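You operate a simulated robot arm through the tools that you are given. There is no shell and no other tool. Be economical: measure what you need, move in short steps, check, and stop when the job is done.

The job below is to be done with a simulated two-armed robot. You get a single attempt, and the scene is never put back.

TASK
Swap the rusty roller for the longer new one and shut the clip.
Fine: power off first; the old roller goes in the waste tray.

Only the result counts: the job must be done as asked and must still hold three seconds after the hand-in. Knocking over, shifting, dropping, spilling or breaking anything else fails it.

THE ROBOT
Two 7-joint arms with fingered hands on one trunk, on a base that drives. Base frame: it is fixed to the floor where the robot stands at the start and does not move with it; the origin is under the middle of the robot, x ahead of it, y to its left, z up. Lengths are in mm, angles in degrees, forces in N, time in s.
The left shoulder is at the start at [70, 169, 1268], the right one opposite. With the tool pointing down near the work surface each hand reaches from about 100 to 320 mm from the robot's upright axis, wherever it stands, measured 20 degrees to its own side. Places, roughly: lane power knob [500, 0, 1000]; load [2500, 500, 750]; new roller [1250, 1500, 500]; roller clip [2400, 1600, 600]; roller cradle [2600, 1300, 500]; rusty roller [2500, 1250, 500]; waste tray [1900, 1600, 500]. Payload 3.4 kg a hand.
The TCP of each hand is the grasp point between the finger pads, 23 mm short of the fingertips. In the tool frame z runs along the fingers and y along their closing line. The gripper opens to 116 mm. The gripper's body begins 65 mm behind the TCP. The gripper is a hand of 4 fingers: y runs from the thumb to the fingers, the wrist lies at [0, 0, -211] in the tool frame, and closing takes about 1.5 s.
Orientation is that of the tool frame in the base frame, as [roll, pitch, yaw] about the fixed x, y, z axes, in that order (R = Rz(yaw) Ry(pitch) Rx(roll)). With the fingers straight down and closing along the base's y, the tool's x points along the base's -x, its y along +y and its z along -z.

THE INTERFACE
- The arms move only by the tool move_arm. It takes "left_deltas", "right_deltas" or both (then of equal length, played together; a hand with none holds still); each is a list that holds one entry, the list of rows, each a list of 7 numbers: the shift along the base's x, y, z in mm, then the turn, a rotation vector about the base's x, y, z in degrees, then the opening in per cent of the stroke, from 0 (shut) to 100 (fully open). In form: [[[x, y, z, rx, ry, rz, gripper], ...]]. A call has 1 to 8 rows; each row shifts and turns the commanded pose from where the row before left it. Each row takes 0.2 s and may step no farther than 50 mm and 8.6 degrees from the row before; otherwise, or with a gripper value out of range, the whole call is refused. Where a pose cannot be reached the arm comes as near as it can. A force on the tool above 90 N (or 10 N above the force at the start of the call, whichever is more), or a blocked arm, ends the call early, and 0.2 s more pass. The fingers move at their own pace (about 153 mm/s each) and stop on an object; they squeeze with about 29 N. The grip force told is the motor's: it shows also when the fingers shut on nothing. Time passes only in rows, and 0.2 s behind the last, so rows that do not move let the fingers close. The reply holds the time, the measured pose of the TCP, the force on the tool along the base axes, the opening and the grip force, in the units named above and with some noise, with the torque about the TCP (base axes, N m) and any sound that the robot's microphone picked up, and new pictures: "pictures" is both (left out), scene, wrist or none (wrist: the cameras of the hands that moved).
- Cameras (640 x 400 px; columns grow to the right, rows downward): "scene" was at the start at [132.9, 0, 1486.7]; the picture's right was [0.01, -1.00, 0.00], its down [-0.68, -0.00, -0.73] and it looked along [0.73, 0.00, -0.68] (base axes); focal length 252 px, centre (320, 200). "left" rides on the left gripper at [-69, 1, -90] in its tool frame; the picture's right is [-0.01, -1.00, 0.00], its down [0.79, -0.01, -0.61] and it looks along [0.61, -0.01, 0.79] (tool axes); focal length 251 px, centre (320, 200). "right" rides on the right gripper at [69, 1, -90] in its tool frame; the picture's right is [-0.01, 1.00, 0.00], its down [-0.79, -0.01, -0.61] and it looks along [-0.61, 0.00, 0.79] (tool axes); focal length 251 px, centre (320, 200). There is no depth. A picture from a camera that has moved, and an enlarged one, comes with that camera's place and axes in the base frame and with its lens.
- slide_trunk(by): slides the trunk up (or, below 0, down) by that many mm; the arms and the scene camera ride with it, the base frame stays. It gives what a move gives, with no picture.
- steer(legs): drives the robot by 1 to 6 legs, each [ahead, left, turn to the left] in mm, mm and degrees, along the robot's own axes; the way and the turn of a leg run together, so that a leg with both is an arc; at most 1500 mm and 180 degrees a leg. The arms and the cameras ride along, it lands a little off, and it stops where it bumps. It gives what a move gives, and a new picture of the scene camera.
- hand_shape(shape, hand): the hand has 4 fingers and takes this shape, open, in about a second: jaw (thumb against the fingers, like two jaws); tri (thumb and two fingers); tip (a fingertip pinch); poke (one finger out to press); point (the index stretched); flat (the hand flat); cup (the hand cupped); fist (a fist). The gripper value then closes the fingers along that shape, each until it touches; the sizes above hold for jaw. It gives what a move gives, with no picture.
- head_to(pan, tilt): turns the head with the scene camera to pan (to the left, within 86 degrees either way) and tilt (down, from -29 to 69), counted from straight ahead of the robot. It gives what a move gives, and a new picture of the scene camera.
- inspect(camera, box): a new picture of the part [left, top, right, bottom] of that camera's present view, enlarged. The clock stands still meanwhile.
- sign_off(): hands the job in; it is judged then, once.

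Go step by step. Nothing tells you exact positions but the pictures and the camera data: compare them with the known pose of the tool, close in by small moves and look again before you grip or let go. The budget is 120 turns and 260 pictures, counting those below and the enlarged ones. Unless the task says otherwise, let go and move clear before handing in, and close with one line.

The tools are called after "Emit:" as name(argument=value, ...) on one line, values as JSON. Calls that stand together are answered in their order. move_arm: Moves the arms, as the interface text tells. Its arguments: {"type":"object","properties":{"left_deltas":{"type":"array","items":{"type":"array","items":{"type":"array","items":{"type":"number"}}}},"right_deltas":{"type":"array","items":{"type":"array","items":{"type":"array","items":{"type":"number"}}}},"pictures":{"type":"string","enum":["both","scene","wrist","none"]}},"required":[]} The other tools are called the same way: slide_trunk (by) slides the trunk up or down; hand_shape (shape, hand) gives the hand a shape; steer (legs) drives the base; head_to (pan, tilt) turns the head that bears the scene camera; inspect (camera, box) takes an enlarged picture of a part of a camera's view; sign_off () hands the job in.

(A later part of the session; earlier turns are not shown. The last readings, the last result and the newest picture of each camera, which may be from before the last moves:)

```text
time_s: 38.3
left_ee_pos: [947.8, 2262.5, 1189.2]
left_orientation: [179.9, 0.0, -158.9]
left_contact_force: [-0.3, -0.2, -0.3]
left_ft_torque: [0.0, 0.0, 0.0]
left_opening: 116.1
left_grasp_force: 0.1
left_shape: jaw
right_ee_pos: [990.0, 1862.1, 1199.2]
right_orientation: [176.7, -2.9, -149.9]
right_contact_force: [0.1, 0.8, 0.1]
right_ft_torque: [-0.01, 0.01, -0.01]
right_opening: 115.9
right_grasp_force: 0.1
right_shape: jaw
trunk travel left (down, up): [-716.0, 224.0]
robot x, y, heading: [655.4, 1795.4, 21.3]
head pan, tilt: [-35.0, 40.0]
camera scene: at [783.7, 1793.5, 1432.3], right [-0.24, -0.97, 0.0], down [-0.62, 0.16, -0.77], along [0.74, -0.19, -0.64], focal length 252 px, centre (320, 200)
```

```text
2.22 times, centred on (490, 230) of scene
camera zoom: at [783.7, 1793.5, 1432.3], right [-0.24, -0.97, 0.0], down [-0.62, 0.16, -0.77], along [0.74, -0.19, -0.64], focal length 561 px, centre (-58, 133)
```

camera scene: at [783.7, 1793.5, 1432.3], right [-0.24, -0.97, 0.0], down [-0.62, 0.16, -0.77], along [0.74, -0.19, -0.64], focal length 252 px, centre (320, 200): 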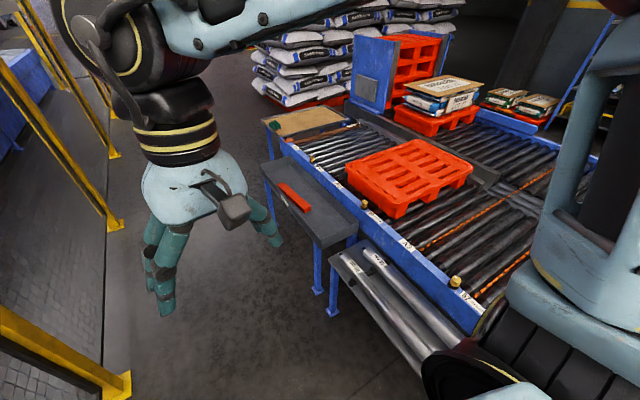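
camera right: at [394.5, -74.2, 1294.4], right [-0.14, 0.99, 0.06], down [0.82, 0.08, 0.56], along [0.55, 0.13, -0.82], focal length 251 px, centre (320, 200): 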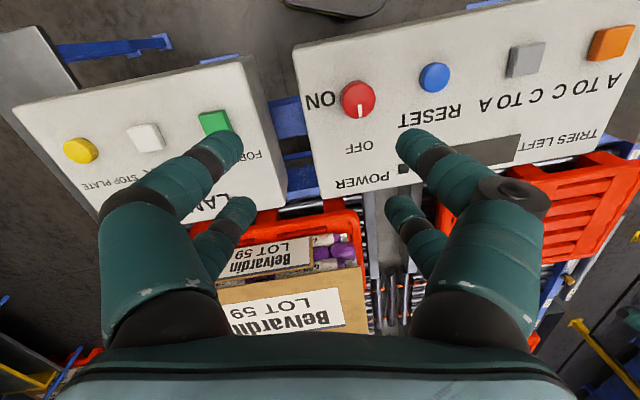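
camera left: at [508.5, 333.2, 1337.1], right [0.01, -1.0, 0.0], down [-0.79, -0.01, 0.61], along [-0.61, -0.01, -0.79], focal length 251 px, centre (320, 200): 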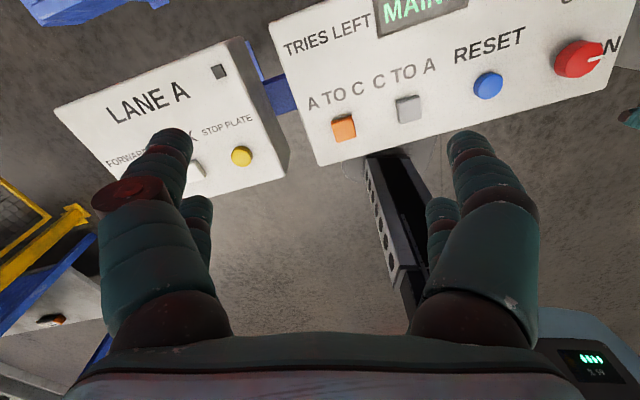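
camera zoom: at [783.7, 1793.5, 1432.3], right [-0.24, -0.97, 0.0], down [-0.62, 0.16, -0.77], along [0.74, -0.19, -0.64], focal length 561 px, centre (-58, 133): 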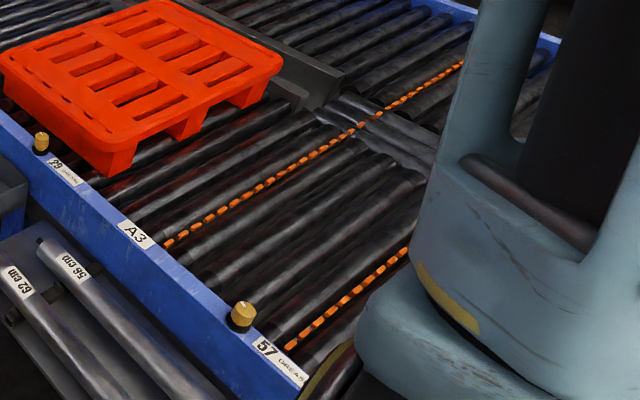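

The longer new roller is the outer one (tag 62 cm) on the rack; the rusty roller lies across the lane's far end with a red clip at its near end; the dark tray beside the lane has a tag to check. I'll drive on up the aisle and turn to face the lane end.

Emit:
inspect(camera="scene", box=[255, 120, 335, 200])

Emit:
steer(legs=[[1400, 0, -0.8], [100, 0, 0], [0, 0, -60]])

Emit:
head_to(pan=-20, tilt=50)

```text
5.00 times, centred on (295, 160) of scene
camera zoom: at [783.7, 1793.5, 1432.3], right [-0.24, -0.97, 0.0], down [-0.62, 0.16, -0.77], along [0.74, -0.19, -0.64], focal length 1262 px, centre (445, 400)
```

zoom: 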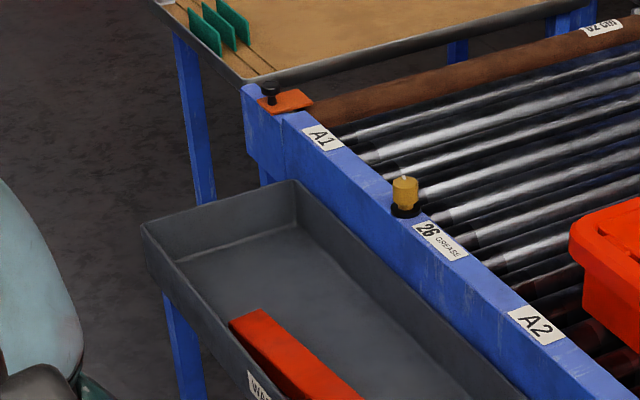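

```text
time_s: 45.4
left_ee_pos: [2270.3, 2716.3, 1201.8]
left_orientation: [178.7, 0.7, -159.9]
left_contact_force: [0.9, 0.1, 1.4]
left_ft_torque: [0.01, 0.02, 0.02]
left_opening: 116.1
left_grasp_force: 0.0
left_shape: jaw
right_ee_pos: [2308.5, 2317.4, 1202.2]
right_orientation: [175.4, -2.1, -150.8]
right_contact_force: [0.1, -0.2, -0.9]
right_ft_torque: [0.04, 0.01, -0.01]
right_opening: 116.0
right_grasp_force: 0.0
right_shape: jaw
trunk travel left (down, up): [-716.0, 224.0]
robot x, y, heading: [1973.0, 2286.4, 20.1]
head pan, tilt: [-35.0, 40.0]
stopped in leg 1: the robot was blocked; the commanded pose is now the measured one
camera scene: at [2099.3, 2246.0, 1432.4], right [-0.26, -0.97, -0.03], down [-0.62, 0.19, -0.76], along [0.74, -0.18, -0.65], focal length 252 px, centre (320, 200)
```

scene: 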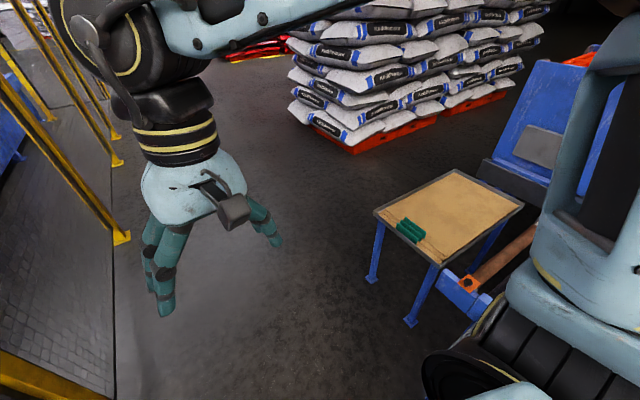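

```text
time_s: 46.2
left_ee_pos: [2271.6, 2718.4, 1200.5]
left_orientation: [178.8, 0.7, -160.2]
left_contact_force: [0.3, 0.0, -0.2]
left_ft_torque: [0.0, -0.01, 0.01]
left_opening: 116.0
left_grasp_force: 0.0
left_shape: jaw
right_ee_pos: [2309.1, 2317.2, 1203.5]
right_orientation: [175.4, -2.1, -151.0]
right_contact_force: [-0.2, -0.6, 0.2]
right_ft_torque: [-0.01, -0.01, -0.01]
right_opening: 115.8
right_grasp_force: 0.0
right_shape: jaw
trunk travel left (down, up): [-716.0, 224.0]
robot x, y, heading: [1976.2, 2285.0, 19.7]
head pan, tilt: [-20.0, 50.0]
camera scene: at [2094.0, 2268.1, 1418.4], right [0.0, -1.0, -0.03], down [-0.76, 0.02, -0.65], along [0.65, 0.02, -0.76], focal length 252 px, centre (320, 200)
```

scene: 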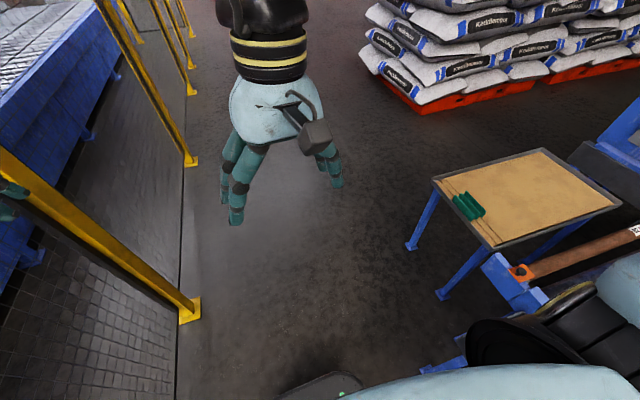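

The base was blocked on the way and stands slightly tilted; I suspect the left elbow against a fence post. I'll look left before moving.

Emit:
head_to(pan=75, tilt=45)

Emit:
head_to(pan=-75, tilt=50)

```text
time_s: 47.9
left_ee_pos: [2271.4, 2718.1, 1199.9]
left_orientation: [178.7, 0.7, -160.0]
left_contact_force: [-0.5, 0.5, 0.7]
left_ft_torque: [0.0, 0.03, 0.0]
left_opening: 116.0
left_grasp_force: 0.1
left_shape: jaw
right_ee_pos: [2309.4, 2317.6, 1200.8]
right_orientation: [175.4, -2.2, -151.0]
right_contact_force: [-0.4, 0.9, 0.0]
right_ft_torque: [-0.01, 0.01, -0.02]
right_opening: 115.9
right_grasp_force: 0.0
right_shape: jaw
trunk travel left (down, up): [-716.0, 224.0]
robot x, y, heading: [1971.8, 2286.7, 20.1]
head pan, tilt: [75.0, 45.0]
camera scene: at [2010.3, 2349.2, 1427.2], right [1.0, 0.09, 0.01], down [0.06, -0.69, -0.73], along [-0.06, 0.72, -0.69], focal length 252 px, centre (320, 200)
```

scene: 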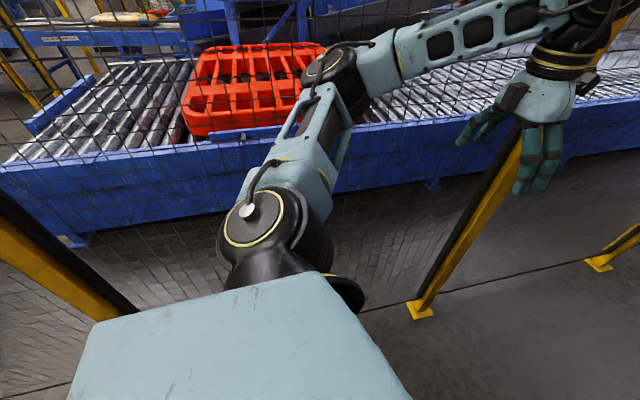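

```text
time_s: 50.3
left_ee_pos: [2273.2, 2718.0, 1200.7]
left_orientation: [178.7, 0.7, -160.0]
left_contact_force: [-0.1, 0.5, -0.1]
left_ft_torque: [0.04, -0.04, -0.02]
left_opening: 115.6
left_grasp_force: 0.0
left_shape: jaw
right_ee_pos: [2309.1, 2318.4, 1201.0]
right_orientation: [175.4, -2.3, -150.8]
right_contact_force: [0.1, -0.3, 0.0]
right_ft_torque: [-0.01, -0.01, 0.02]
right_opening: 116.2
right_grasp_force: 0.1
right_shape: jaw
trunk travel left (down, up): [-716.0, 224.0]
robot x, y, heading: [1973.5, 2288.7, 19.8]
head pan, tilt: [-75.0, 50.0]
camera scene: at [2061.9, 2205.4, 1416.8], right [-0.82, -0.57, -0.02], down [-0.44, 0.64, -0.63], along [0.37, -0.51, -0.78], focal length 252 px, centre (320, 200)
```

scene: 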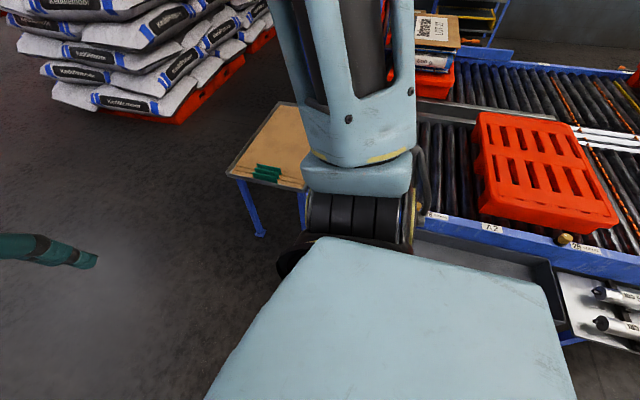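

The left arm is touching the fence. I'll back a little, strafe away from it, and draw the left hand in.

Emit:
steer(legs=[[-60, 0, 0], [0, -170, 0]])

Emit:
move_arm(left_deltas=[[[14, -38, 0, 0, 0, 0, 100], [14, -38, 0, 0, 0, 0, 100], [14, -38, 0, 0, 0, 0, 100], [14, -38, 0, 0, 0, 0, 100]]], pictures="none")

```text
time_s: 52.3
left_ee_pos: [2276.1, 2567.4, 1188.8]
left_orientation: [-179.9, -0.1, -159.8]
left_contact_force: [-0.3, -0.1, -1.1]
left_ft_torque: [-0.04, -0.01, 0.02]
left_opening: 116.0
left_grasp_force: 0.0
left_shape: jaw
right_ee_pos: [2313.5, 2168.5, 1198.6]
right_orientation: [176.7, -3.2, -150.8]
right_contact_force: [0.1, 0.8, -0.6]
right_ft_torque: [0.0, 0.02, 0.01]
right_opening: 116.1
right_grasp_force: 0.1
right_shape: jaw
trunk travel left (down, up): [-716.0, 224.0]
robot x, y, heading: [1975.0, 2105.2, 20.2]
head pan, tilt: [-75.0, 50.0]
camera scene: at [2067.8, 2060.8, 1418.2], right [-0.82, -0.58, 0.0], down [-0.44, 0.63, -0.64], along [0.37, -0.53, -0.77], focal length 252 px, centre (320, 200)
```

scene: 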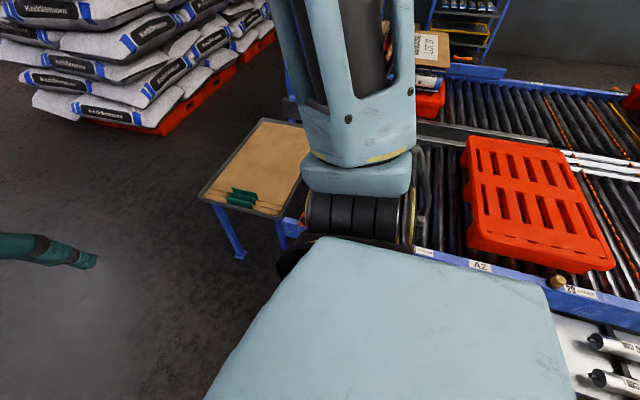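

```text
time_s: 53.3
left_ee_pos: [2333.7, 2413.5, 1190.1]
left_orientation: [-180.0, 0.0, -159.8]
left_contact_force: [-0.3, 0.4, -0.2]
left_ft_torque: [0.0, 0.0, 0.04]
left_opening: 115.6
left_grasp_force: 0.0
left_shape: jaw
right_ee_pos: [2315.2, 2165.5, 1199.8]
right_orientation: [176.5, -3.0, -150.7]
right_contact_force: [-0.4, 0.1, 0.1]
right_ft_torque: [0.01, -0.01, 0.01]
right_opening: 116.0
right_grasp_force: 0.0
right_shape: jaw
trunk travel left (down, up): [-716.0, 224.0]
robot x, y, heading: [1976.4, 2104.9, 20.2]
head pan, tilt: [-75.0, 50.0]
```

Clear again and level. Now I drive past the tray's end, turn to face the lane end, and look.

Emit:
steer(legs=[[390, 0, 0], [0, 0, -90]])

Emit:
head_to(pan=0, tilt=55)

```text
time_s: 59.5
left_ee_pos: [2660.8, 1891.5, 1190.1]
left_orientation: [180.0, 0.1, 111.5]
left_contact_force: [0.6, 1.2, -0.1]
left_ft_torque: [0.03, 0.0, 0.02]
left_opening: 115.8
left_grasp_force: 0.2
left_shape: jaw
right_ee_pos: [2411.8, 1904.4, 1200.0]
right_orientation: [176.6, -2.9, 120.6]
right_contact_force: [0.0, 0.1, 0.3]
right_ft_torque: [-0.02, -0.02, 0.03]
right_opening: 115.8
right_grasp_force: 0.0
right_shape: jaw
trunk travel left (down, up): [-716.0, 224.0]
robot x, y, heading: [2343.7, 2239.9, -68.3]
head pan, tilt: [-75.0, 50.0]
camera scene: at [2299.5, 2147.5, 1418.1], right [-0.59, 0.8, 0.0], down [0.62, 0.45, -0.64], along [-0.52, -0.38, -0.77], focal length 252 px, centre (320, 200)
```

scene: 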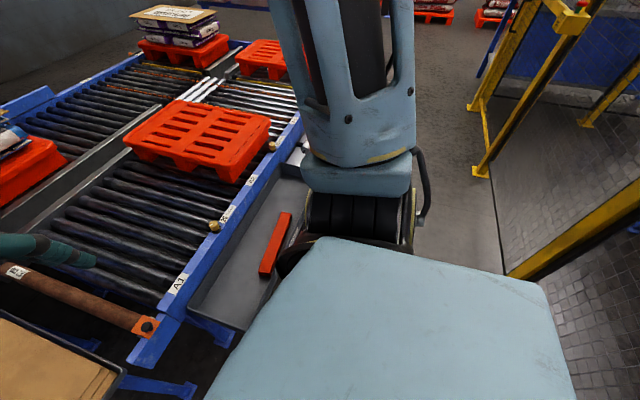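

```text
time_s: 61.0
left_ee_pos: [2660.0, 1891.1, 1191.0]
left_orientation: [180.0, 0.0, 111.6]
left_contact_force: [1.1, -0.6, 0.2]
left_ft_torque: [0.02, 0.0, 0.01]
left_opening: 115.8
left_grasp_force: 0.1
left_shape: jaw
right_ee_pos: [2412.7, 1904.5, 1199.4]
right_orientation: [176.6, -3.0, 120.5]
right_contact_force: [-0.1, 0.0, 0.1]
right_ft_torque: [0.0, 0.0, -0.03]
right_opening: 115.9
right_grasp_force: 0.1
right_shape: jaw
trunk travel left (down, up): [-716.0, 224.0]
robot x, y, heading: [2343.0, 2243.9, -68.5]
head pan, tilt: [0.0, 55.0]
camera scene: at [2387.6, 2126.0, 1411.6], right [-0.93, -0.36, 0.0], down [-0.3, 0.76, -0.57], along [0.21, -0.53, -0.82], focal length 252 px, centre (320, 200)
```

scene: 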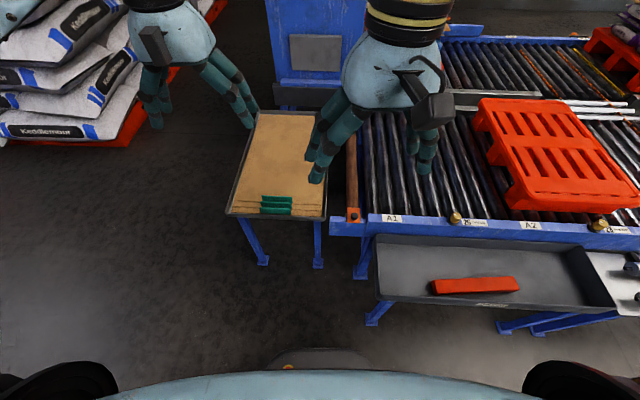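

A clear view: rusty roller (lane end, left of A1), orange clip at its near end, waste tray right of it. I'll zoom on the clip and roller.

Emit:
inspect(camera="scene", box=[320, 190, 400, 240])

Emit:
inspect(camera="scene", box=[300, 60, 460, 230])

Emit:
inspect(camera="right", box=[0, 0, 640, 400])

```text
8.00 times, centred on (360, 215) of scene
camera zoom: at [2387.6, 2126.0, 1411.6], right [-0.93, -0.36, 0.0], down [-0.3, 0.76, -0.57], along [0.21, -0.53, -0.82], focal length 2020 px, centre (0, 80)
```

zoom: 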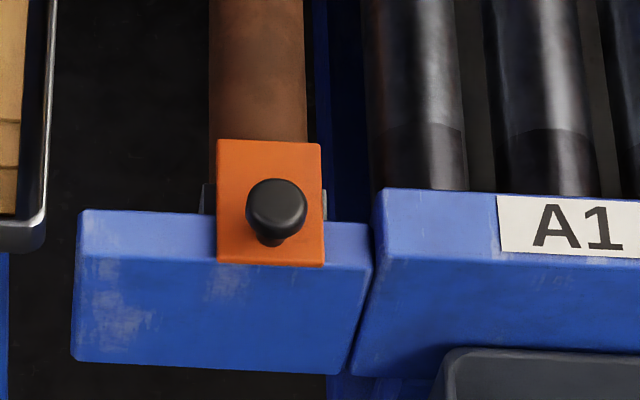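

```text
2.35 times, centred on (380, 145) of scene
camera zoom: at [2387.6, 2126.0, 1411.6], right [-0.93, -0.36, 0.0], down [-0.3, 0.76, -0.57], along [0.21, -0.53, -0.82], focal length 594 px, centre (179, 329)
```

zoom: 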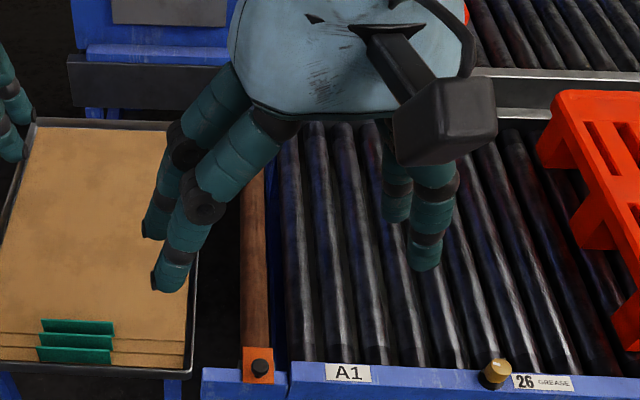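

```text
1.00 times, centred on (320, 200) of right (not enlarged: the box is as wide or as high as the picture)
camera zoom: at [2375.0, 1958.1, 1293.8], right [0.87, 0.5, 0.06], down [0.38, -0.73, 0.56], along [0.32, -0.47, -0.82], focal length 251 px, centre (320, 200)
```

zoom: 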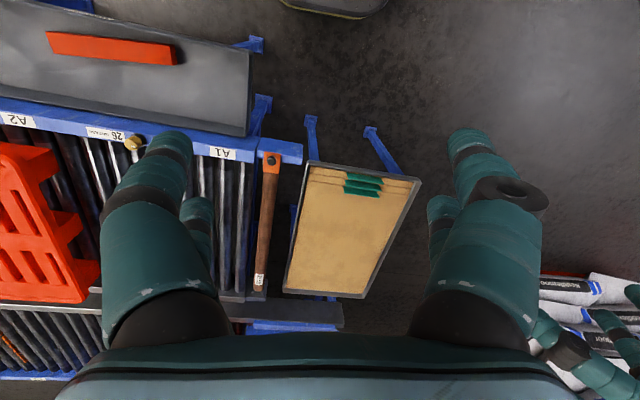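

The clip is an orange plate with a black knob over the roller's near end. The gap between tray leg and table lets the base in, so I'll drive closer.

Emit:
steer(legs=[[300, 0, -1]])

Emit:
head_to(pan=0, tilt=69)

```text
time_s: 63.0
left_ee_pos: [2757.3, 1606.4, 1191.3]
left_orientation: [-180.0, 0.1, 110.1]
left_contact_force: [-0.5, -0.3, 0.5]
left_ft_torque: [-0.01, -0.03, 0.03]
left_opening: 115.8
left_grasp_force: 0.1
left_shape: jaw
right_ee_pos: [2509.8, 1625.7, 1200.1]
right_orientation: [176.5, -2.9, 119.0]
right_contact_force: [-0.1, -0.9, 0.5]
right_ft_torque: [-0.01, 0.03, -0.04]
right_opening: 115.9
right_grasp_force: 0.1
right_shape: jaw
trunk travel left (down, up): [-716.0, 224.0]
robot x, y, heading: [2449.2, 1962.1, -70.0]
head pan, tilt: [0.0, 55.0]
camera scene: at [2490.1, 1847.5, 1411.8], right [-0.94, -0.34, 0.0], down [-0.28, 0.77, -0.57], along [0.2, -0.54, -0.82], focal length 252 px, centre (320, 200)
```

scene: 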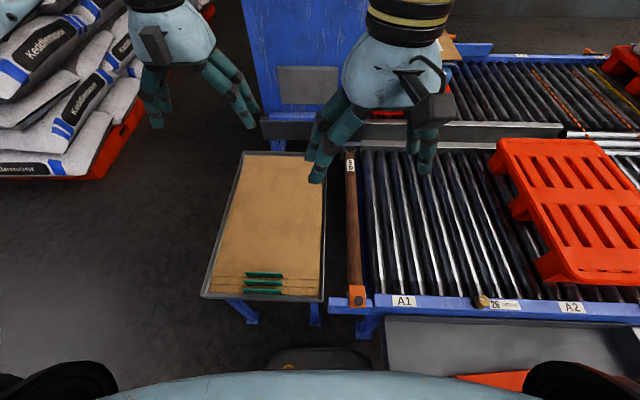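

```text
time_s: 63.8
left_ee_pos: [2759.1, 1603.9, 1190.6]
left_orientation: [180.0, 0.0, 110.1]
left_contact_force: [-0.2, -0.2, 0.8]
left_ft_torque: [0.02, 0.04, 0.03]
left_opening: 115.5
left_grasp_force: 0.1
left_shape: jaw
right_ee_pos: [2510.2, 1623.8, 1198.9]
right_orientation: [176.5, -3.1, 119.1]
right_contact_force: [-0.2, -0.4, -0.3]
right_ft_torque: [0.02, -0.01, -0.03]
right_opening: 115.9
right_grasp_force: 0.0
right_shape: jaw
trunk travel left (down, up): [-716.0, 224.0]
robot x, y, heading: [2451.4, 1965.3, -69.9]
head pan, tilt: [0.0, 68.8]
camera scene: at [2485.4, 1860.4, 1396.1], right [-0.94, -0.34, 0.0], down [-0.32, 0.88, -0.36], along [0.12, -0.34, -0.93], focal length 252 px, centre (320, 200)
```

scene: 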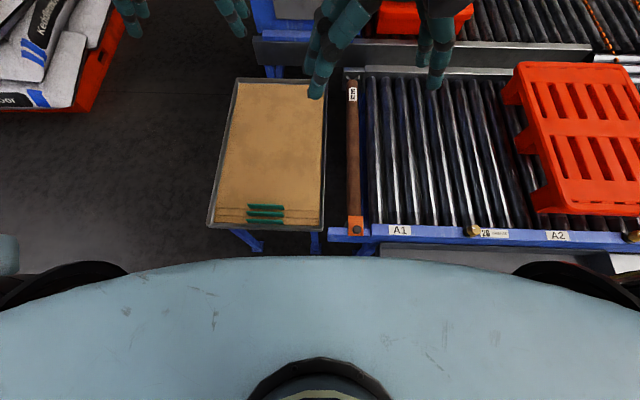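

Nothing bumped. I'll go the last bit closer and lower the trunk so that the shoulders come nearer to the work height.

Emit:
steer(legs=[[80, 30, 0]])

Emit:
slide_trunk(by=-250)

Emit:
head_to(pan=-5, tilt=50)

```text
time_s: 64.9
left_ee_pos: [2811.8, 1544.1, 1192.7]
left_orientation: [179.9, 0.1, 110.0]
left_contact_force: [0.5, 0.2, -0.2]
left_ft_torque: [0.0, -0.05, 0.0]
left_opening: 115.9
left_grasp_force: 0.1
left_shape: jaw
right_ee_pos: [2563.5, 1563.4, 1200.3]
right_orientation: [176.6, -3.0, 119.1]
right_contact_force: [0.3, 0.1, -0.2]
right_ft_torque: [0.01, 0.0, 0.01]
right_opening: 116.3
right_grasp_force: 0.0
right_shape: jaw
trunk travel left (down, up): [-716.0, 224.0]
robot x, y, heading: [2501.5, 1900.7, -69.9]
head pan, tilt: [0.0, 68.8]
camera scene: at [2538.2, 1800.0, 1396.4], right [-0.94, -0.34, 0.0], down [-0.32, 0.88, -0.36], along [0.13, -0.34, -0.93], focal length 252 px, centre (320, 200)
```

scene: 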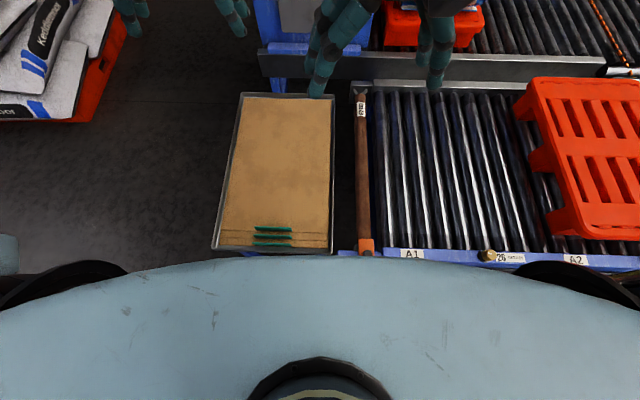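

```text
time_s: 67.5
left_ee_pos: [2812.7, 1542.9, 940.6]
left_orientation: [-179.9, 0.0, 110.1]
left_contact_force: [-0.1, 0.5, -0.7]
left_ft_torque: [0.0, 0.01, -0.02]
left_opening: 115.9
left_grasp_force: 0.1
left_shape: jaw
right_ee_pos: [2565.3, 1560.9, 949.3]
right_orientation: [176.6, -3.0, 119.1]
right_contact_force: [-0.5, -0.1, -0.7]
right_ft_torque: [-0.03, 0.04, 0.05]
right_opening: 116.0
right_grasp_force: 0.1
right_shape: jaw
trunk travel left (down, up): [-466.0, 474.0]
robot x, y, heading: [2504.0, 1898.7, -69.8]
head pan, tilt: [0.0, 68.8]
```

```text
time_s: 68.3
left_ee_pos: [2812.7, 1542.6, 939.8]
left_orientation: [-180.0, 0.0, 110.2]
left_contact_force: [0.0, 0.7, 0.8]
left_ft_torque: [0.03, -0.01, -0.01]
left_opening: 115.7
left_grasp_force: 0.0
left_shape: jaw
right_ee_pos: [2566.4, 1560.3, 950.7]
right_orientation: [176.6, -2.9, 119.1]
right_contact_force: [-0.1, -0.4, 0.4]
right_ft_torque: [0.0, 0.01, 0.01]
right_opening: 115.9
right_grasp_force: 0.0
right_shape: jaw
trunk travel left (down, up): [-466.0, 474.0]
robot x, y, heading: [2503.3, 1896.5, -70.1]
head pan, tilt: [-5.0, 50.0]
camera scene: at [2541.1, 1776.0, 1168.0], right [-0.97, -0.26, 0.0], down [-0.2, 0.74, -0.64], along [0.17, -0.62, -0.77], focal length 252 px, centre (320, 200)
```

scene: 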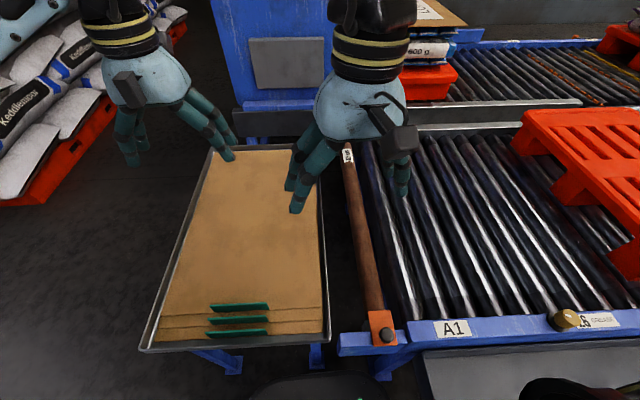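

The clip is at about [2450, 1614, 590], well within the right hand's downward reach. I'll bring the right hand above it, squared with the robot, and look with the wrist camera.

Emit:
move_arm(right_deltas=[[[-29, 13, -35, -2.1, 0.8, -4.5, 100], [-29, 13, -35, -2.1, 0.8, -4.5, 100], [-29, 13, -35, 0, 0, 0, 100], [-29, 13, -35, 0, 0, 0, 60], [0, 0, -20, 0, 0, 0, 60]]])

```text
time_s: 69.5
left_ee_pos: [2813.5, 1541.6, 940.3]
left_orientation: [-180.0, 0.1, 110.1]
left_contact_force: [0.2, 0.7, -0.5]
left_ft_torque: [-0.02, -0.01, 0.02]
left_opening: 115.7
left_grasp_force: 0.0
left_shape: jaw
right_ee_pos: [2470.1, 1588.7, 799.7]
right_orientation: [179.8, -0.1, 110.0]
right_contact_force: [0.2, -0.2, 0.3]
right_ft_torque: [0.01, 0.01, -0.01]
right_opening: 70.1
right_grasp_force: 0.1
right_shape: jaw
right hand out of reach, approached as far as the arm can: row 4, 5
trunk travel left (down, up): [-466.0, 474.0]
robot x, y, heading: [2500.5, 1898.5, -70.0]
head pan, tilt: [-5.0, 50.0]
camera scene: at [2541.4, 1775.8, 1168.1], right [-0.97, -0.26, 0.0], down [-0.2, 0.74, -0.64], along [0.17, -0.62, -0.77], focal length 252 px, centre (320, 200)
camera right: at [2446.4, 1655.3, 890.2], right [0.94, 0.33, 0.0], down [0.26, -0.75, 0.61], along [0.2, -0.57, -0.79], focal length 251 px, centre (320, 200)
```

scene: 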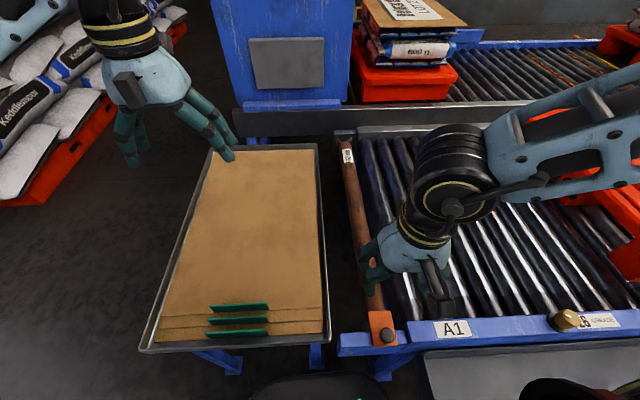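
right: 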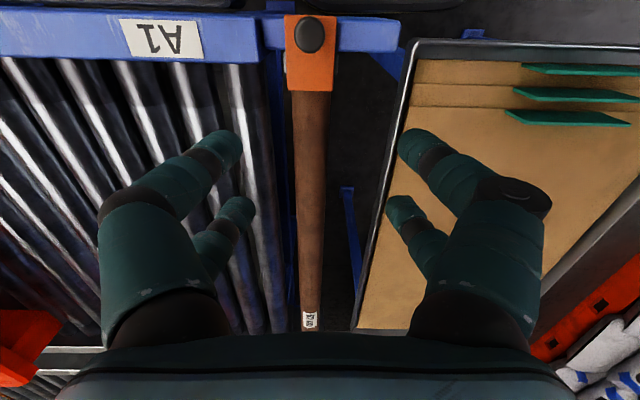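

The arm balks this far below the shoulder, so the shoulder must come lower still. I'll lower the trunk another 120 mm and look.

Emit:
slide_trunk(by=-110)

Emit:
head_to(pan=-40, tilt=40)

```text
time_s: 70.9
left_ee_pos: [2813.8, 1540.7, 831.0]
left_orientation: [-180.0, 0.0, 110.1]
left_contact_force: [0.4, -0.9, -0.3]
left_ft_torque: [0.02, 0.0, 0.0]
left_opening: 116.1
left_grasp_force: 0.3
left_shape: jaw
right_ee_pos: [2470.2, 1590.1, 689.0]
right_orientation: [179.9, 0.0, 110.1]
right_contact_force: [0.1, 0.2, 0.1]
right_ft_torque: [-0.04, 0.0, 0.05]
right_opening: 70.3
right_grasp_force: 0.1
right_shape: jaw
trunk travel left (down, up): [-356.0, 584.0]
robot x, y, heading: [2504.1, 1897.2, -70.0]
head pan, tilt: [-5.0, 50.0]
```

```text
time_s: 71.9
left_ee_pos: [2812.2, 1541.0, 831.2]
left_orientation: [-180.0, 0.1, 110.0]
left_contact_force: [-0.4, -0.5, -0.9]
left_ft_torque: [-0.01, 0.02, -0.01]
left_opening: 115.8
left_grasp_force: 0.0
left_shape: jaw
right_ee_pos: [2470.0, 1589.6, 689.8]
right_orientation: [179.9, 0.0, 110.0]
right_contact_force: [0.1, 0.8, 0.0]
right_ft_torque: [-0.02, -0.02, 0.0]
right_opening: 70.1
right_grasp_force: 0.0
right_shape: jaw
trunk travel left (down, up): [-356.0, 584.0]
robot x, y, heading: [2505.1, 1897.7, -70.0]
head pan, tilt: [-40.0, 40.0]
camera scene: at [2492.1, 1770.4, 1072.3], right [-0.94, 0.34, 0.0], down [0.22, 0.6, -0.77], along [-0.26, -0.72, -0.64], focal length 252 px, centre (320, 200)
```

scene: 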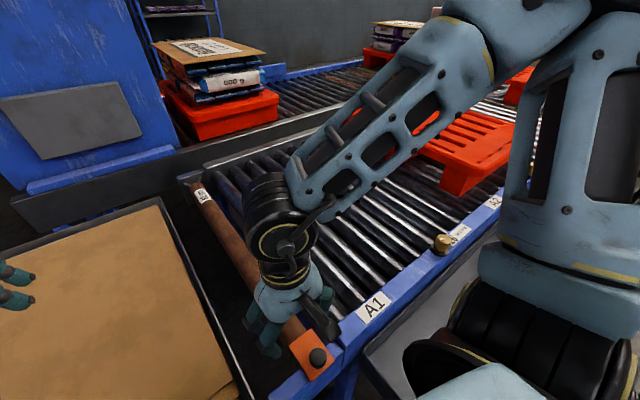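

The elbow is high and clear. The clip knob is near [2443, 1632, 615]; I'll move the hand over it at this height and look again.

Emit:
move_arm(right_deltas=[[[-14, 21, 0, 0, 0, 0, 60], [-13, 21, 0, 0, 0, 0, 60], [0, 0, 0, 0, 0, 0, 60]]])

```text
time_s: 72.7
left_ee_pos: [2813.0, 1541.2, 830.4]
left_orientation: [-180.0, 0.0, 110.1]
left_contact_force: [-0.3, 0.5, -0.4]
left_ft_torque: [-0.01, 0.02, 0.0]
left_opening: 116.0
left_grasp_force: 0.1
left_shape: jaw
right_ee_pos: [2477.5, 1601.3, 701.6]
right_orientation: [179.8, -0.1, 110.1]
right_contact_force: [0.4, -0.4, -0.3]
right_ft_torque: [0.03, 0.01, -0.01]
right_opening: 69.9
right_grasp_force: 0.1
right_shape: jaw
right hand out of reach, approached as far as the arm can: row 1, 2
trunk travel left (down, up): [-356.0, 584.0]
robot x, y, heading: [2504.3, 1898.7, -70.0]
head pan, tilt: [-40.0, 40.0]
camera scene: at [2492.0, 1770.4, 1072.3], right [-0.94, 0.34, 0.0], down [0.22, 0.6, -0.77], along [-0.26, -0.72, -0.64], focal length 252 px, centre (320, 200)
camera right: at [2453.5, 1667.6, 792.1], right [0.94, 0.33, 0.0], down [0.27, -0.75, 0.61], along [0.2, -0.57, -0.8], focal length 251 px, centre (320, 200)
```

scene: 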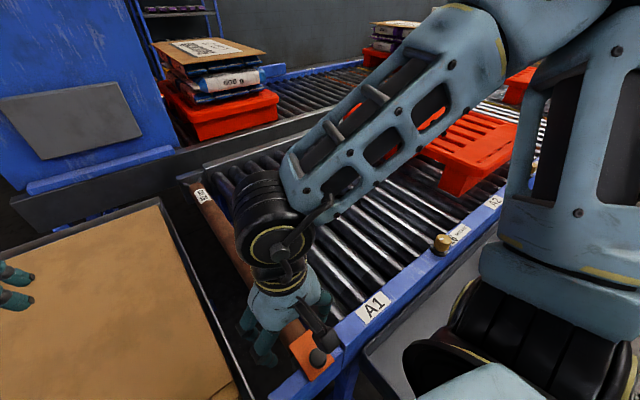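
right: 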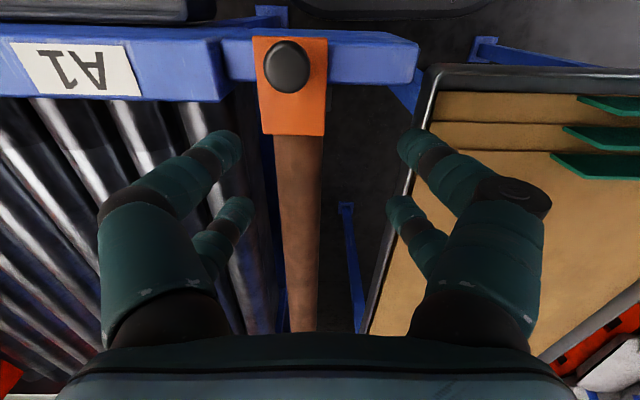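

The limit here is folding: I stand too close. I'll raise the hand slightly, back the base 110 mm, and move on.

Emit:
steer(legs=[[-110, 0, 0]])

Emit:
move_arm(right_deltas=[[[3, -35, 0, 0, 0, 0, 60], [3, -35, 0, 0, 0, 0, 60], [0, 0, 0, 0, 0, 0, 60]]])

```text
time_s: 73.9
left_ee_pos: [2775.5, 1647.9, 830.5]
left_orientation: [180.0, 0.1, 110.2]
left_contact_force: [-0.2, -0.4, -0.4]
left_ft_torque: [-0.02, -0.01, 0.05]
left_opening: 115.9
left_grasp_force: 0.0
left_shape: jaw
right_ee_pos: [2439.3, 1705.4, 701.7]
right_orientation: [179.9, 0.0, 110.1]
right_contact_force: [0.1, -0.5, 0.9]
right_ft_torque: [-0.02, -0.02, 0.0]
right_opening: 70.2
right_grasp_force: 0.0
right_shape: jaw
trunk travel left (down, up): [-356.0, 584.0]
robot x, y, heading: [2464.2, 1997.2, -69.9]
head pan, tilt: [-40.0, 40.0]
camera scene: at [2453.9, 1875.2, 1072.4], right [-0.94, 0.34, 0.0], down [0.22, 0.6, -0.77], along [-0.26, -0.72, -0.64], focal length 252 px, centre (320, 200)
```

scene: 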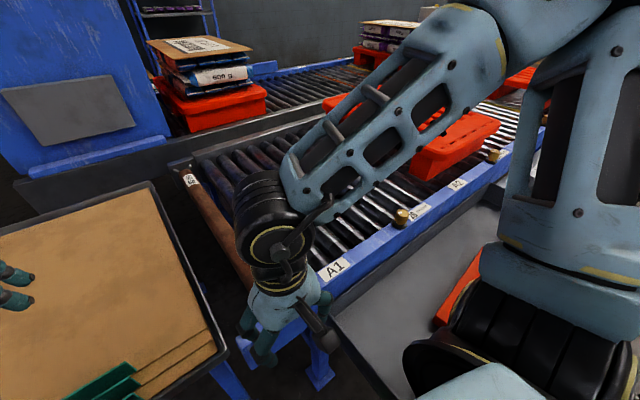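

```text
time_s: 74.7
left_ee_pos: [2775.6, 1645.1, 830.4]
left_orientation: [-180.0, 0.1, 110.2]
left_contact_force: [0.7, -0.2, 0.4]
left_ft_torque: [-0.02, -0.01, -0.04]
left_opening: 116.1
left_grasp_force: 0.0
left_shape: jaw
right_ee_pos: [2446.1, 1634.5, 701.6]
right_orientation: [179.9, 0.0, 110.1]
right_contact_force: [0.0, -0.4, 1.1]
right_ft_torque: [0.0, 0.02, -0.02]
right_opening: 70.0
right_grasp_force: 0.0
right_shape: jaw
trunk travel left (down, up): [-356.0, 584.0]
robot x, y, heading: [2466.5, 2004.9, -69.9]
head pan, tilt: [-40.0, 40.0]
camera scene: at [2454.2, 1874.4, 1072.3], right [-0.94, 0.34, 0.0], down [0.22, 0.6, -0.77], along [-0.26, -0.72, -0.64], focal length 252 px, centre (320, 200)
camera right: at [2421.7, 1700.5, 792.2], right [0.94, 0.33, 0.0], down [0.27, -0.75, 0.61], along [0.2, -0.57, -0.8], focal length 251 px, centre (320, 200)
```

scene: 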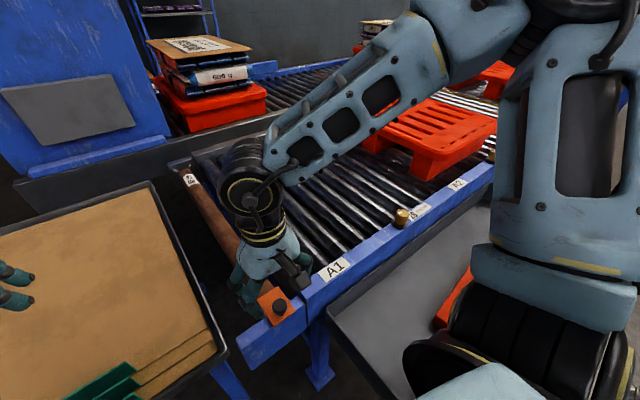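
right: 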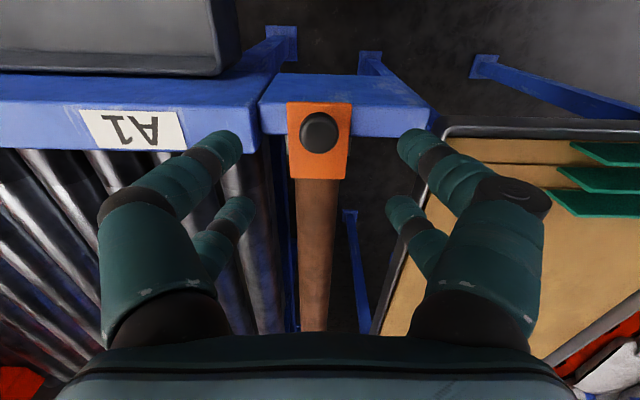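

The knob top is at about [2444.5, 1632, 610] by two wrist views. I'll look at the clip enlarged before gripping it.

Emit:
inspect(camera="right", box=[250, 80, 390, 200])

Emit:
inspect(camera="scene", box=[230, 260, 330, 360])

```text
3.33 times, centred on (320, 140) of right
camera zoom: at [2421.7, 1700.5, 792.2], right [0.94, 0.33, 0.0], down [0.27, -0.75, 0.61], along [0.2, -0.57, -0.8], focal length 838 px, centre (320, 400)
```

zoom: 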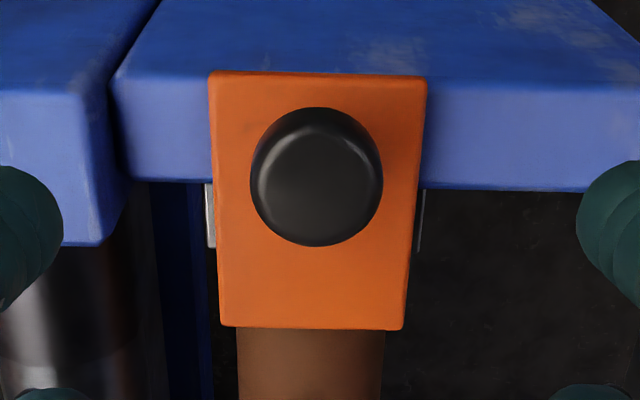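

```text
4.00 times, centred on (280, 310) of scene
camera zoom: at [2454.2, 1874.4, 1072.3], right [-0.94, 0.34, 0.0], down [0.22, 0.6, -0.77], along [-0.26, -0.72, -0.64], focal length 1010 px, centre (480, -240)
```

zoom: 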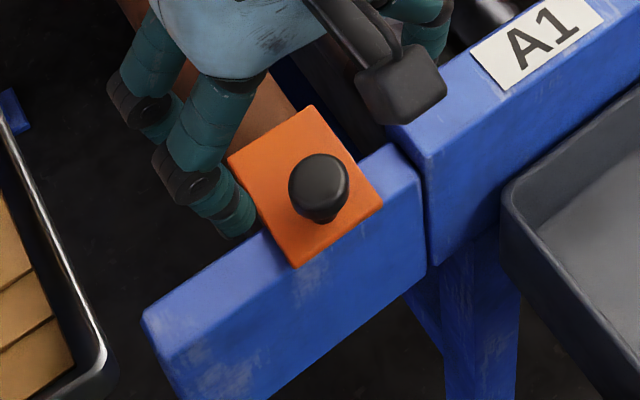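

It is a flat plate with a mushroom knob, likely sliding or hinged. I'll descend around the knob and grip it.

Emit:
move_arm(right_deltas=[[[-1, -2, -42, 0, 0, 0, 60], [0, 0, -40, 0, 0, 0, 60], [0, 0, 0, 0, 0, 0, 60]]], pictures="both")

```text
time_s: 75.5
left_ee_pos: [2775.8, 1645.6, 831.1]
left_orientation: [180.0, 0.1, 110.0]
left_contact_force: [-0.2, 0.1, 0.7]
left_ft_torque: [0.01, 0.03, 0.01]
left_opening: 115.7
left_grasp_force: 0.1
left_shape: jaw
right_ee_pos: [2443.6, 1632.5, 619.5]
right_orientation: [179.9, 0.0, 110.1]
right_contact_force: [1.7, 2.1, 1.4]
right_ft_torque: [0.01, 0.01, -0.06]
right_opening: 68.3
right_grasp_force: 0.0
right_shape: jaw
trunk travel left (down, up): [-356.0, 584.0]
robot x, y, heading: [2467.8, 2002.6, -69.9]
head pan, tilt: [-40.0, 40.0]
camera scene: at [2454.4, 1874.3, 1072.3], right [-0.94, 0.34, 0.0], down [0.22, 0.6, -0.77], along [-0.26, -0.72, -0.64], focal length 252 px, centre (320, 200)
camera right: at [2420.4, 1698.3, 710.6], right [0.94, 0.33, 0.0], down [0.26, -0.75, 0.61], along [0.2, -0.57, -0.8], focal length 251 px, centre (320, 200)
```

scene: 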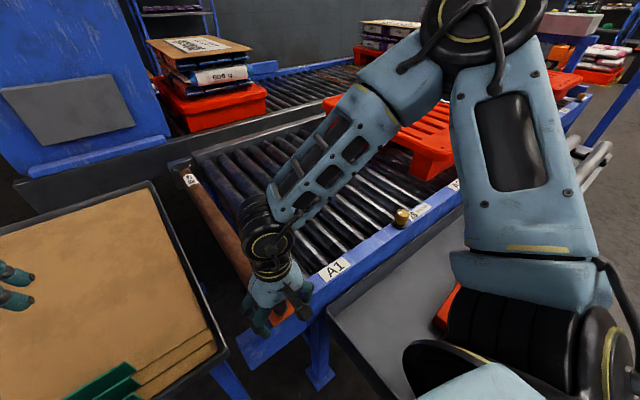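
right: 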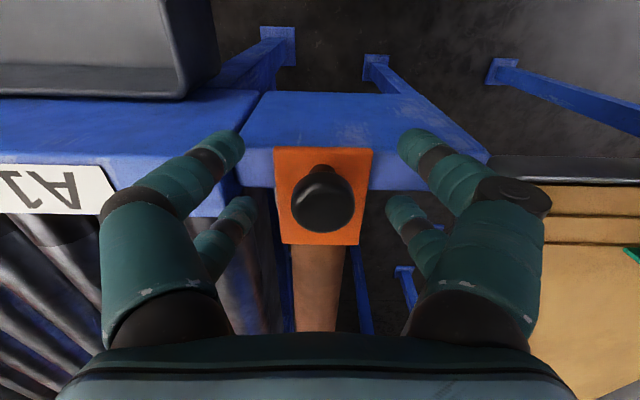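

The knob sits between the fingers. I'll close on it.

Emit:
move_arm(right_deltas=[[[0, 0, 1, 0, 0, 0, 30], [0, 0, 0, 0, 0, 0, 0], [0, 0, 0, 0, 0, 0, 0], [0, 0, 0, 0, 0, 0, 0], [0, 0, 0, 0, 0, 0, 0], [0, 0, 0, 0, 0, 0, 0]]], pictures="wrist")

```text
time_s: 76.9
left_ee_pos: [2775.3, 1646.0, 830.0]
left_orientation: [-179.8, 0.1, 110.1]
left_contact_force: [-0.5, 0.6, -0.2]
left_ft_torque: [0.01, 0.01, 0.02]
left_opening: 115.7
left_grasp_force: 0.1
left_shape: jaw
right_ee_pos: [2444.1, 1634.1, 620.2]
right_orientation: [179.9, -0.1, 110.1]
right_contact_force: [1.6, 2.0, 3.7]
right_ft_torque: [-0.16, 0.0, -0.2]
right_opening: 17.3
right_grasp_force: 28.9
right_shape: jaw
trunk travel left (down, up): [-356.0, 584.0]
robot x, y, heading: [2465.3, 1999.7, -69.7]
head pan, tilt: [-40.0, 40.0]
camera right: at [2420.0, 1699.0, 711.9], right [0.94, 0.33, 0.0], down [0.27, -0.75, 0.61], along [0.2, -0.57, -0.8], focal length 251 px, centre (320, 200)
```

right: 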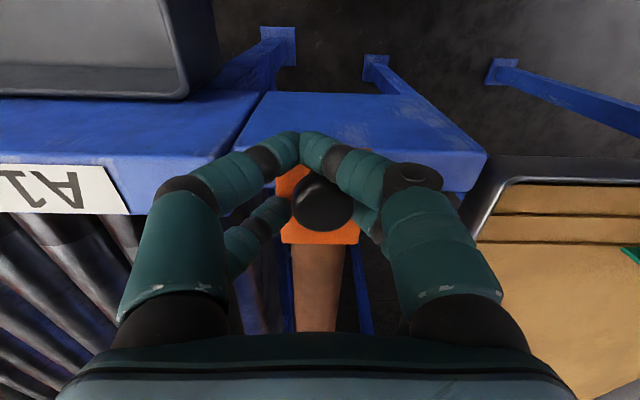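

The hand encloses the knob, with one finger pair on each side. I'll test a gentle pull toward the robot along the roller's axis.

Emit:
move_arm(right_deltas=[[[-3.5, 9.4, 0, 0, 0, 0, 0], [-3.5, 9.4, 0, 0, 0, 0, 0], [0, 0, 0, 0, 0, 0, 0]]], pictures="wrist")

```text
time_s: 77.7
left_ee_pos: [2776.3, 1644.0, 830.2]
left_orientation: [-179.9, -0.1, 110.2]
left_contact_force: [0.1, -0.5, -0.3]
left_ft_torque: [-0.02, 0.0, -0.03]
left_opening: 116.2
left_grasp_force: 0.1
left_shape: jaw
right_ee_pos: [2438.8, 1648.7, 620.3]
right_orientation: [179.9, 0.0, 110.1]
right_contact_force: [10.3, -25.7, 17.0]
right_ft_torque: [-0.89, -0.33, -0.32]
right_opening: 17.1
right_grasp_force: 29.2
right_shape: jaw
trunk travel left (down, up): [-356.0, 584.0]
robot x, y, heading: [2466.5, 2004.0, -69.9]
head pan, tilt: [-40.0, 40.0]
camera right: at [2414.4, 1715.4, 711.9], right [0.94, 0.33, 0.0], down [0.26, -0.75, 0.61], along [0.2, -0.57, -0.79], focal length 251 px, centre (320, 200)
```

right: 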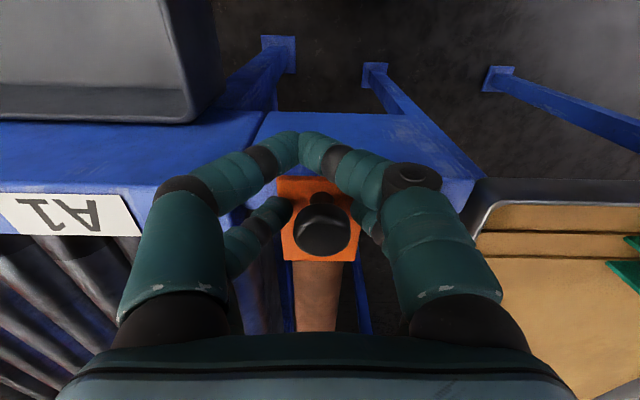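

The plate did not slide that way; the grip slipped. I'll regrip with one finger pair squarely on the knob, a little lower, then try lifting.

Emit:
move_arm(right_deltas=[[[0, 0, 0, 0, 0, 0, 55], [0, 0, 0, 0, 0, 0, 55], [5.6, -16, 0, 0, 0, 0, 55], [5.6, -16, 0, 0, 0, 0, 55], [0, 0, -7, 0, 0, 0, 55], [0, 0, 0, 0, 0, 0, 55]]], pictures="wrist")

Emit:
inspect(camera="right", box=[220, 90, 420, 240])

```text
time_s: 79.1
left_ee_pos: [2776.8, 1647.4, 831.6]
left_orientation: [-179.8, 0.2, 110.0]
left_contact_force: [0.3, -0.2, 0.6]
left_ft_torque: [-0.02, 0.01, 0.03]
left_opening: 115.9
left_grasp_force: 0.1
left_shape: jaw
right_ee_pos: [2449.2, 1621.3, 615.9]
right_orientation: [-179.9, 0.2, 110.1]
right_contact_force: [2.6, -0.4, 28.4]
right_ft_torque: [0.36, 0.5, -0.13]
right_opening: 62.9
right_grasp_force: 0.0
right_shape: jaw
trunk travel left (down, up): [-356.0, 584.0]
robot x, y, heading: [2466.4, 2001.2, -69.8]
head pan, tilt: [-40.0, 40.0]
camera right: at [2425.2, 1686.6, 705.6], right [0.94, 0.33, 0.0], down [0.27, -0.75, 0.61], along [0.2, -0.57, -0.79], focal length 251 px, centre (320, 200)
```

right: 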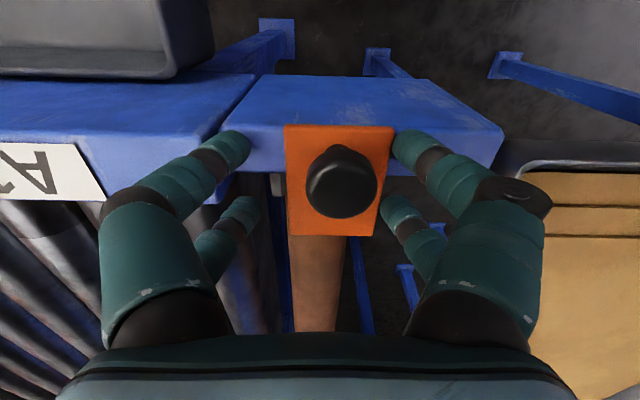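

```text
2.67 times, centred on (320, 165) of right
camera zoom: at [2425.2, 1686.6, 705.6], right [0.94, 0.33, 0.0], down [0.27, -0.75, 0.61], along [0.2, -0.57, -0.79], focal length 670 px, centre (320, 293)
```

zoom: 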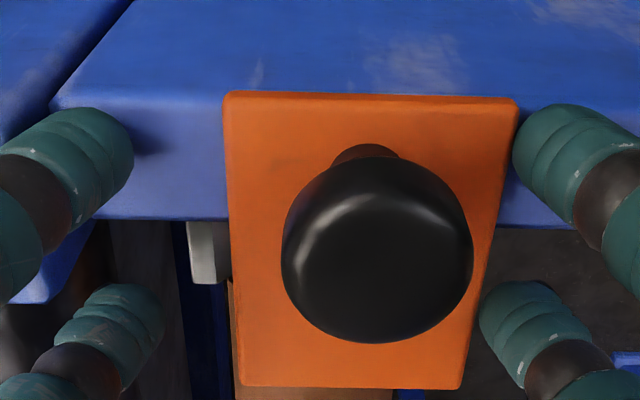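

The plate has shifted about 10 mm sideways, away from the lane rollers, so it seems to slide along the rail. I'll raise slightly, grip the knob and move it further that way.

Emit:
move_arm(right_deltas=[[[4, 4, 4, 0, 0, 0, 55], [0, 0, 0, 0, 0, 0, 0], [0, 0, 0, 0, 0, 0, 0], [0, 0, 0, 0, 0, 0, 0], [0, 0, 0, 0, 0, 0, 0], [9.4, 3.5, 0, 0, 0, 0, 0], [9.4, 3.5, 0, 0, 0, 0, 0], [0, 0, 0, 0, 0, 0, 0]]], pictures="wrist")

Emit:
inspect(camera="right", box=[220, 90, 420, 240])

```text
time_s: 80.9
left_ee_pos: [2776.1, 1647.9, 832.8]
left_orientation: [-179.9, 0.2, 110.2]
left_contact_force: [0.3, -0.3, 0.6]
left_ft_torque: [0.0, 0.01, -0.03]
left_opening: 115.8
left_grasp_force: 0.0
left_shape: jaw
right_ee_pos: [2473.0, 1630.9, 620.0]
right_orientation: [179.9, 0.3, 110.0]
right_contact_force: [6.9, -19.9, 65.2]
right_ft_torque: [-0.21, -0.27, -0.79]
right_opening: 25.0
right_grasp_force: 28.7
right_shape: jaw
trunk travel left (down, up): [-356.0, 584.0]
robot x, y, heading: [2466.2, 2001.8, -69.8]
head pan, tilt: [-40.0, 40.0]
camera right: at [2449.0, 1697.5, 710.5], right [0.94, 0.33, 0.0], down [0.26, -0.75, 0.61], along [0.21, -0.58, -0.79], focal length 251 px, centre (320, 200)
```

right: 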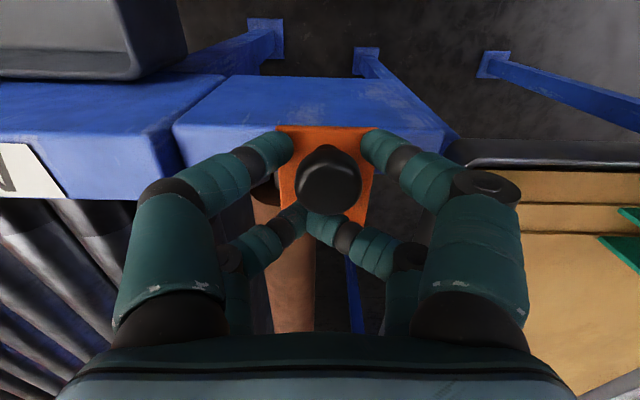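

```text
2.67 times, centred on (320, 165) of right
camera zoom: at [2449.0, 1697.5, 710.5], right [0.94, 0.33, 0.0], down [0.26, -0.75, 0.61], along [0.21, -0.58, -0.79], focal length 670 px, centre (320, 293)
```

zoom: 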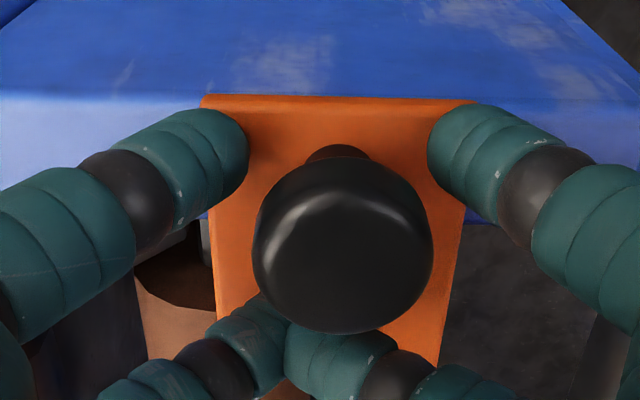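

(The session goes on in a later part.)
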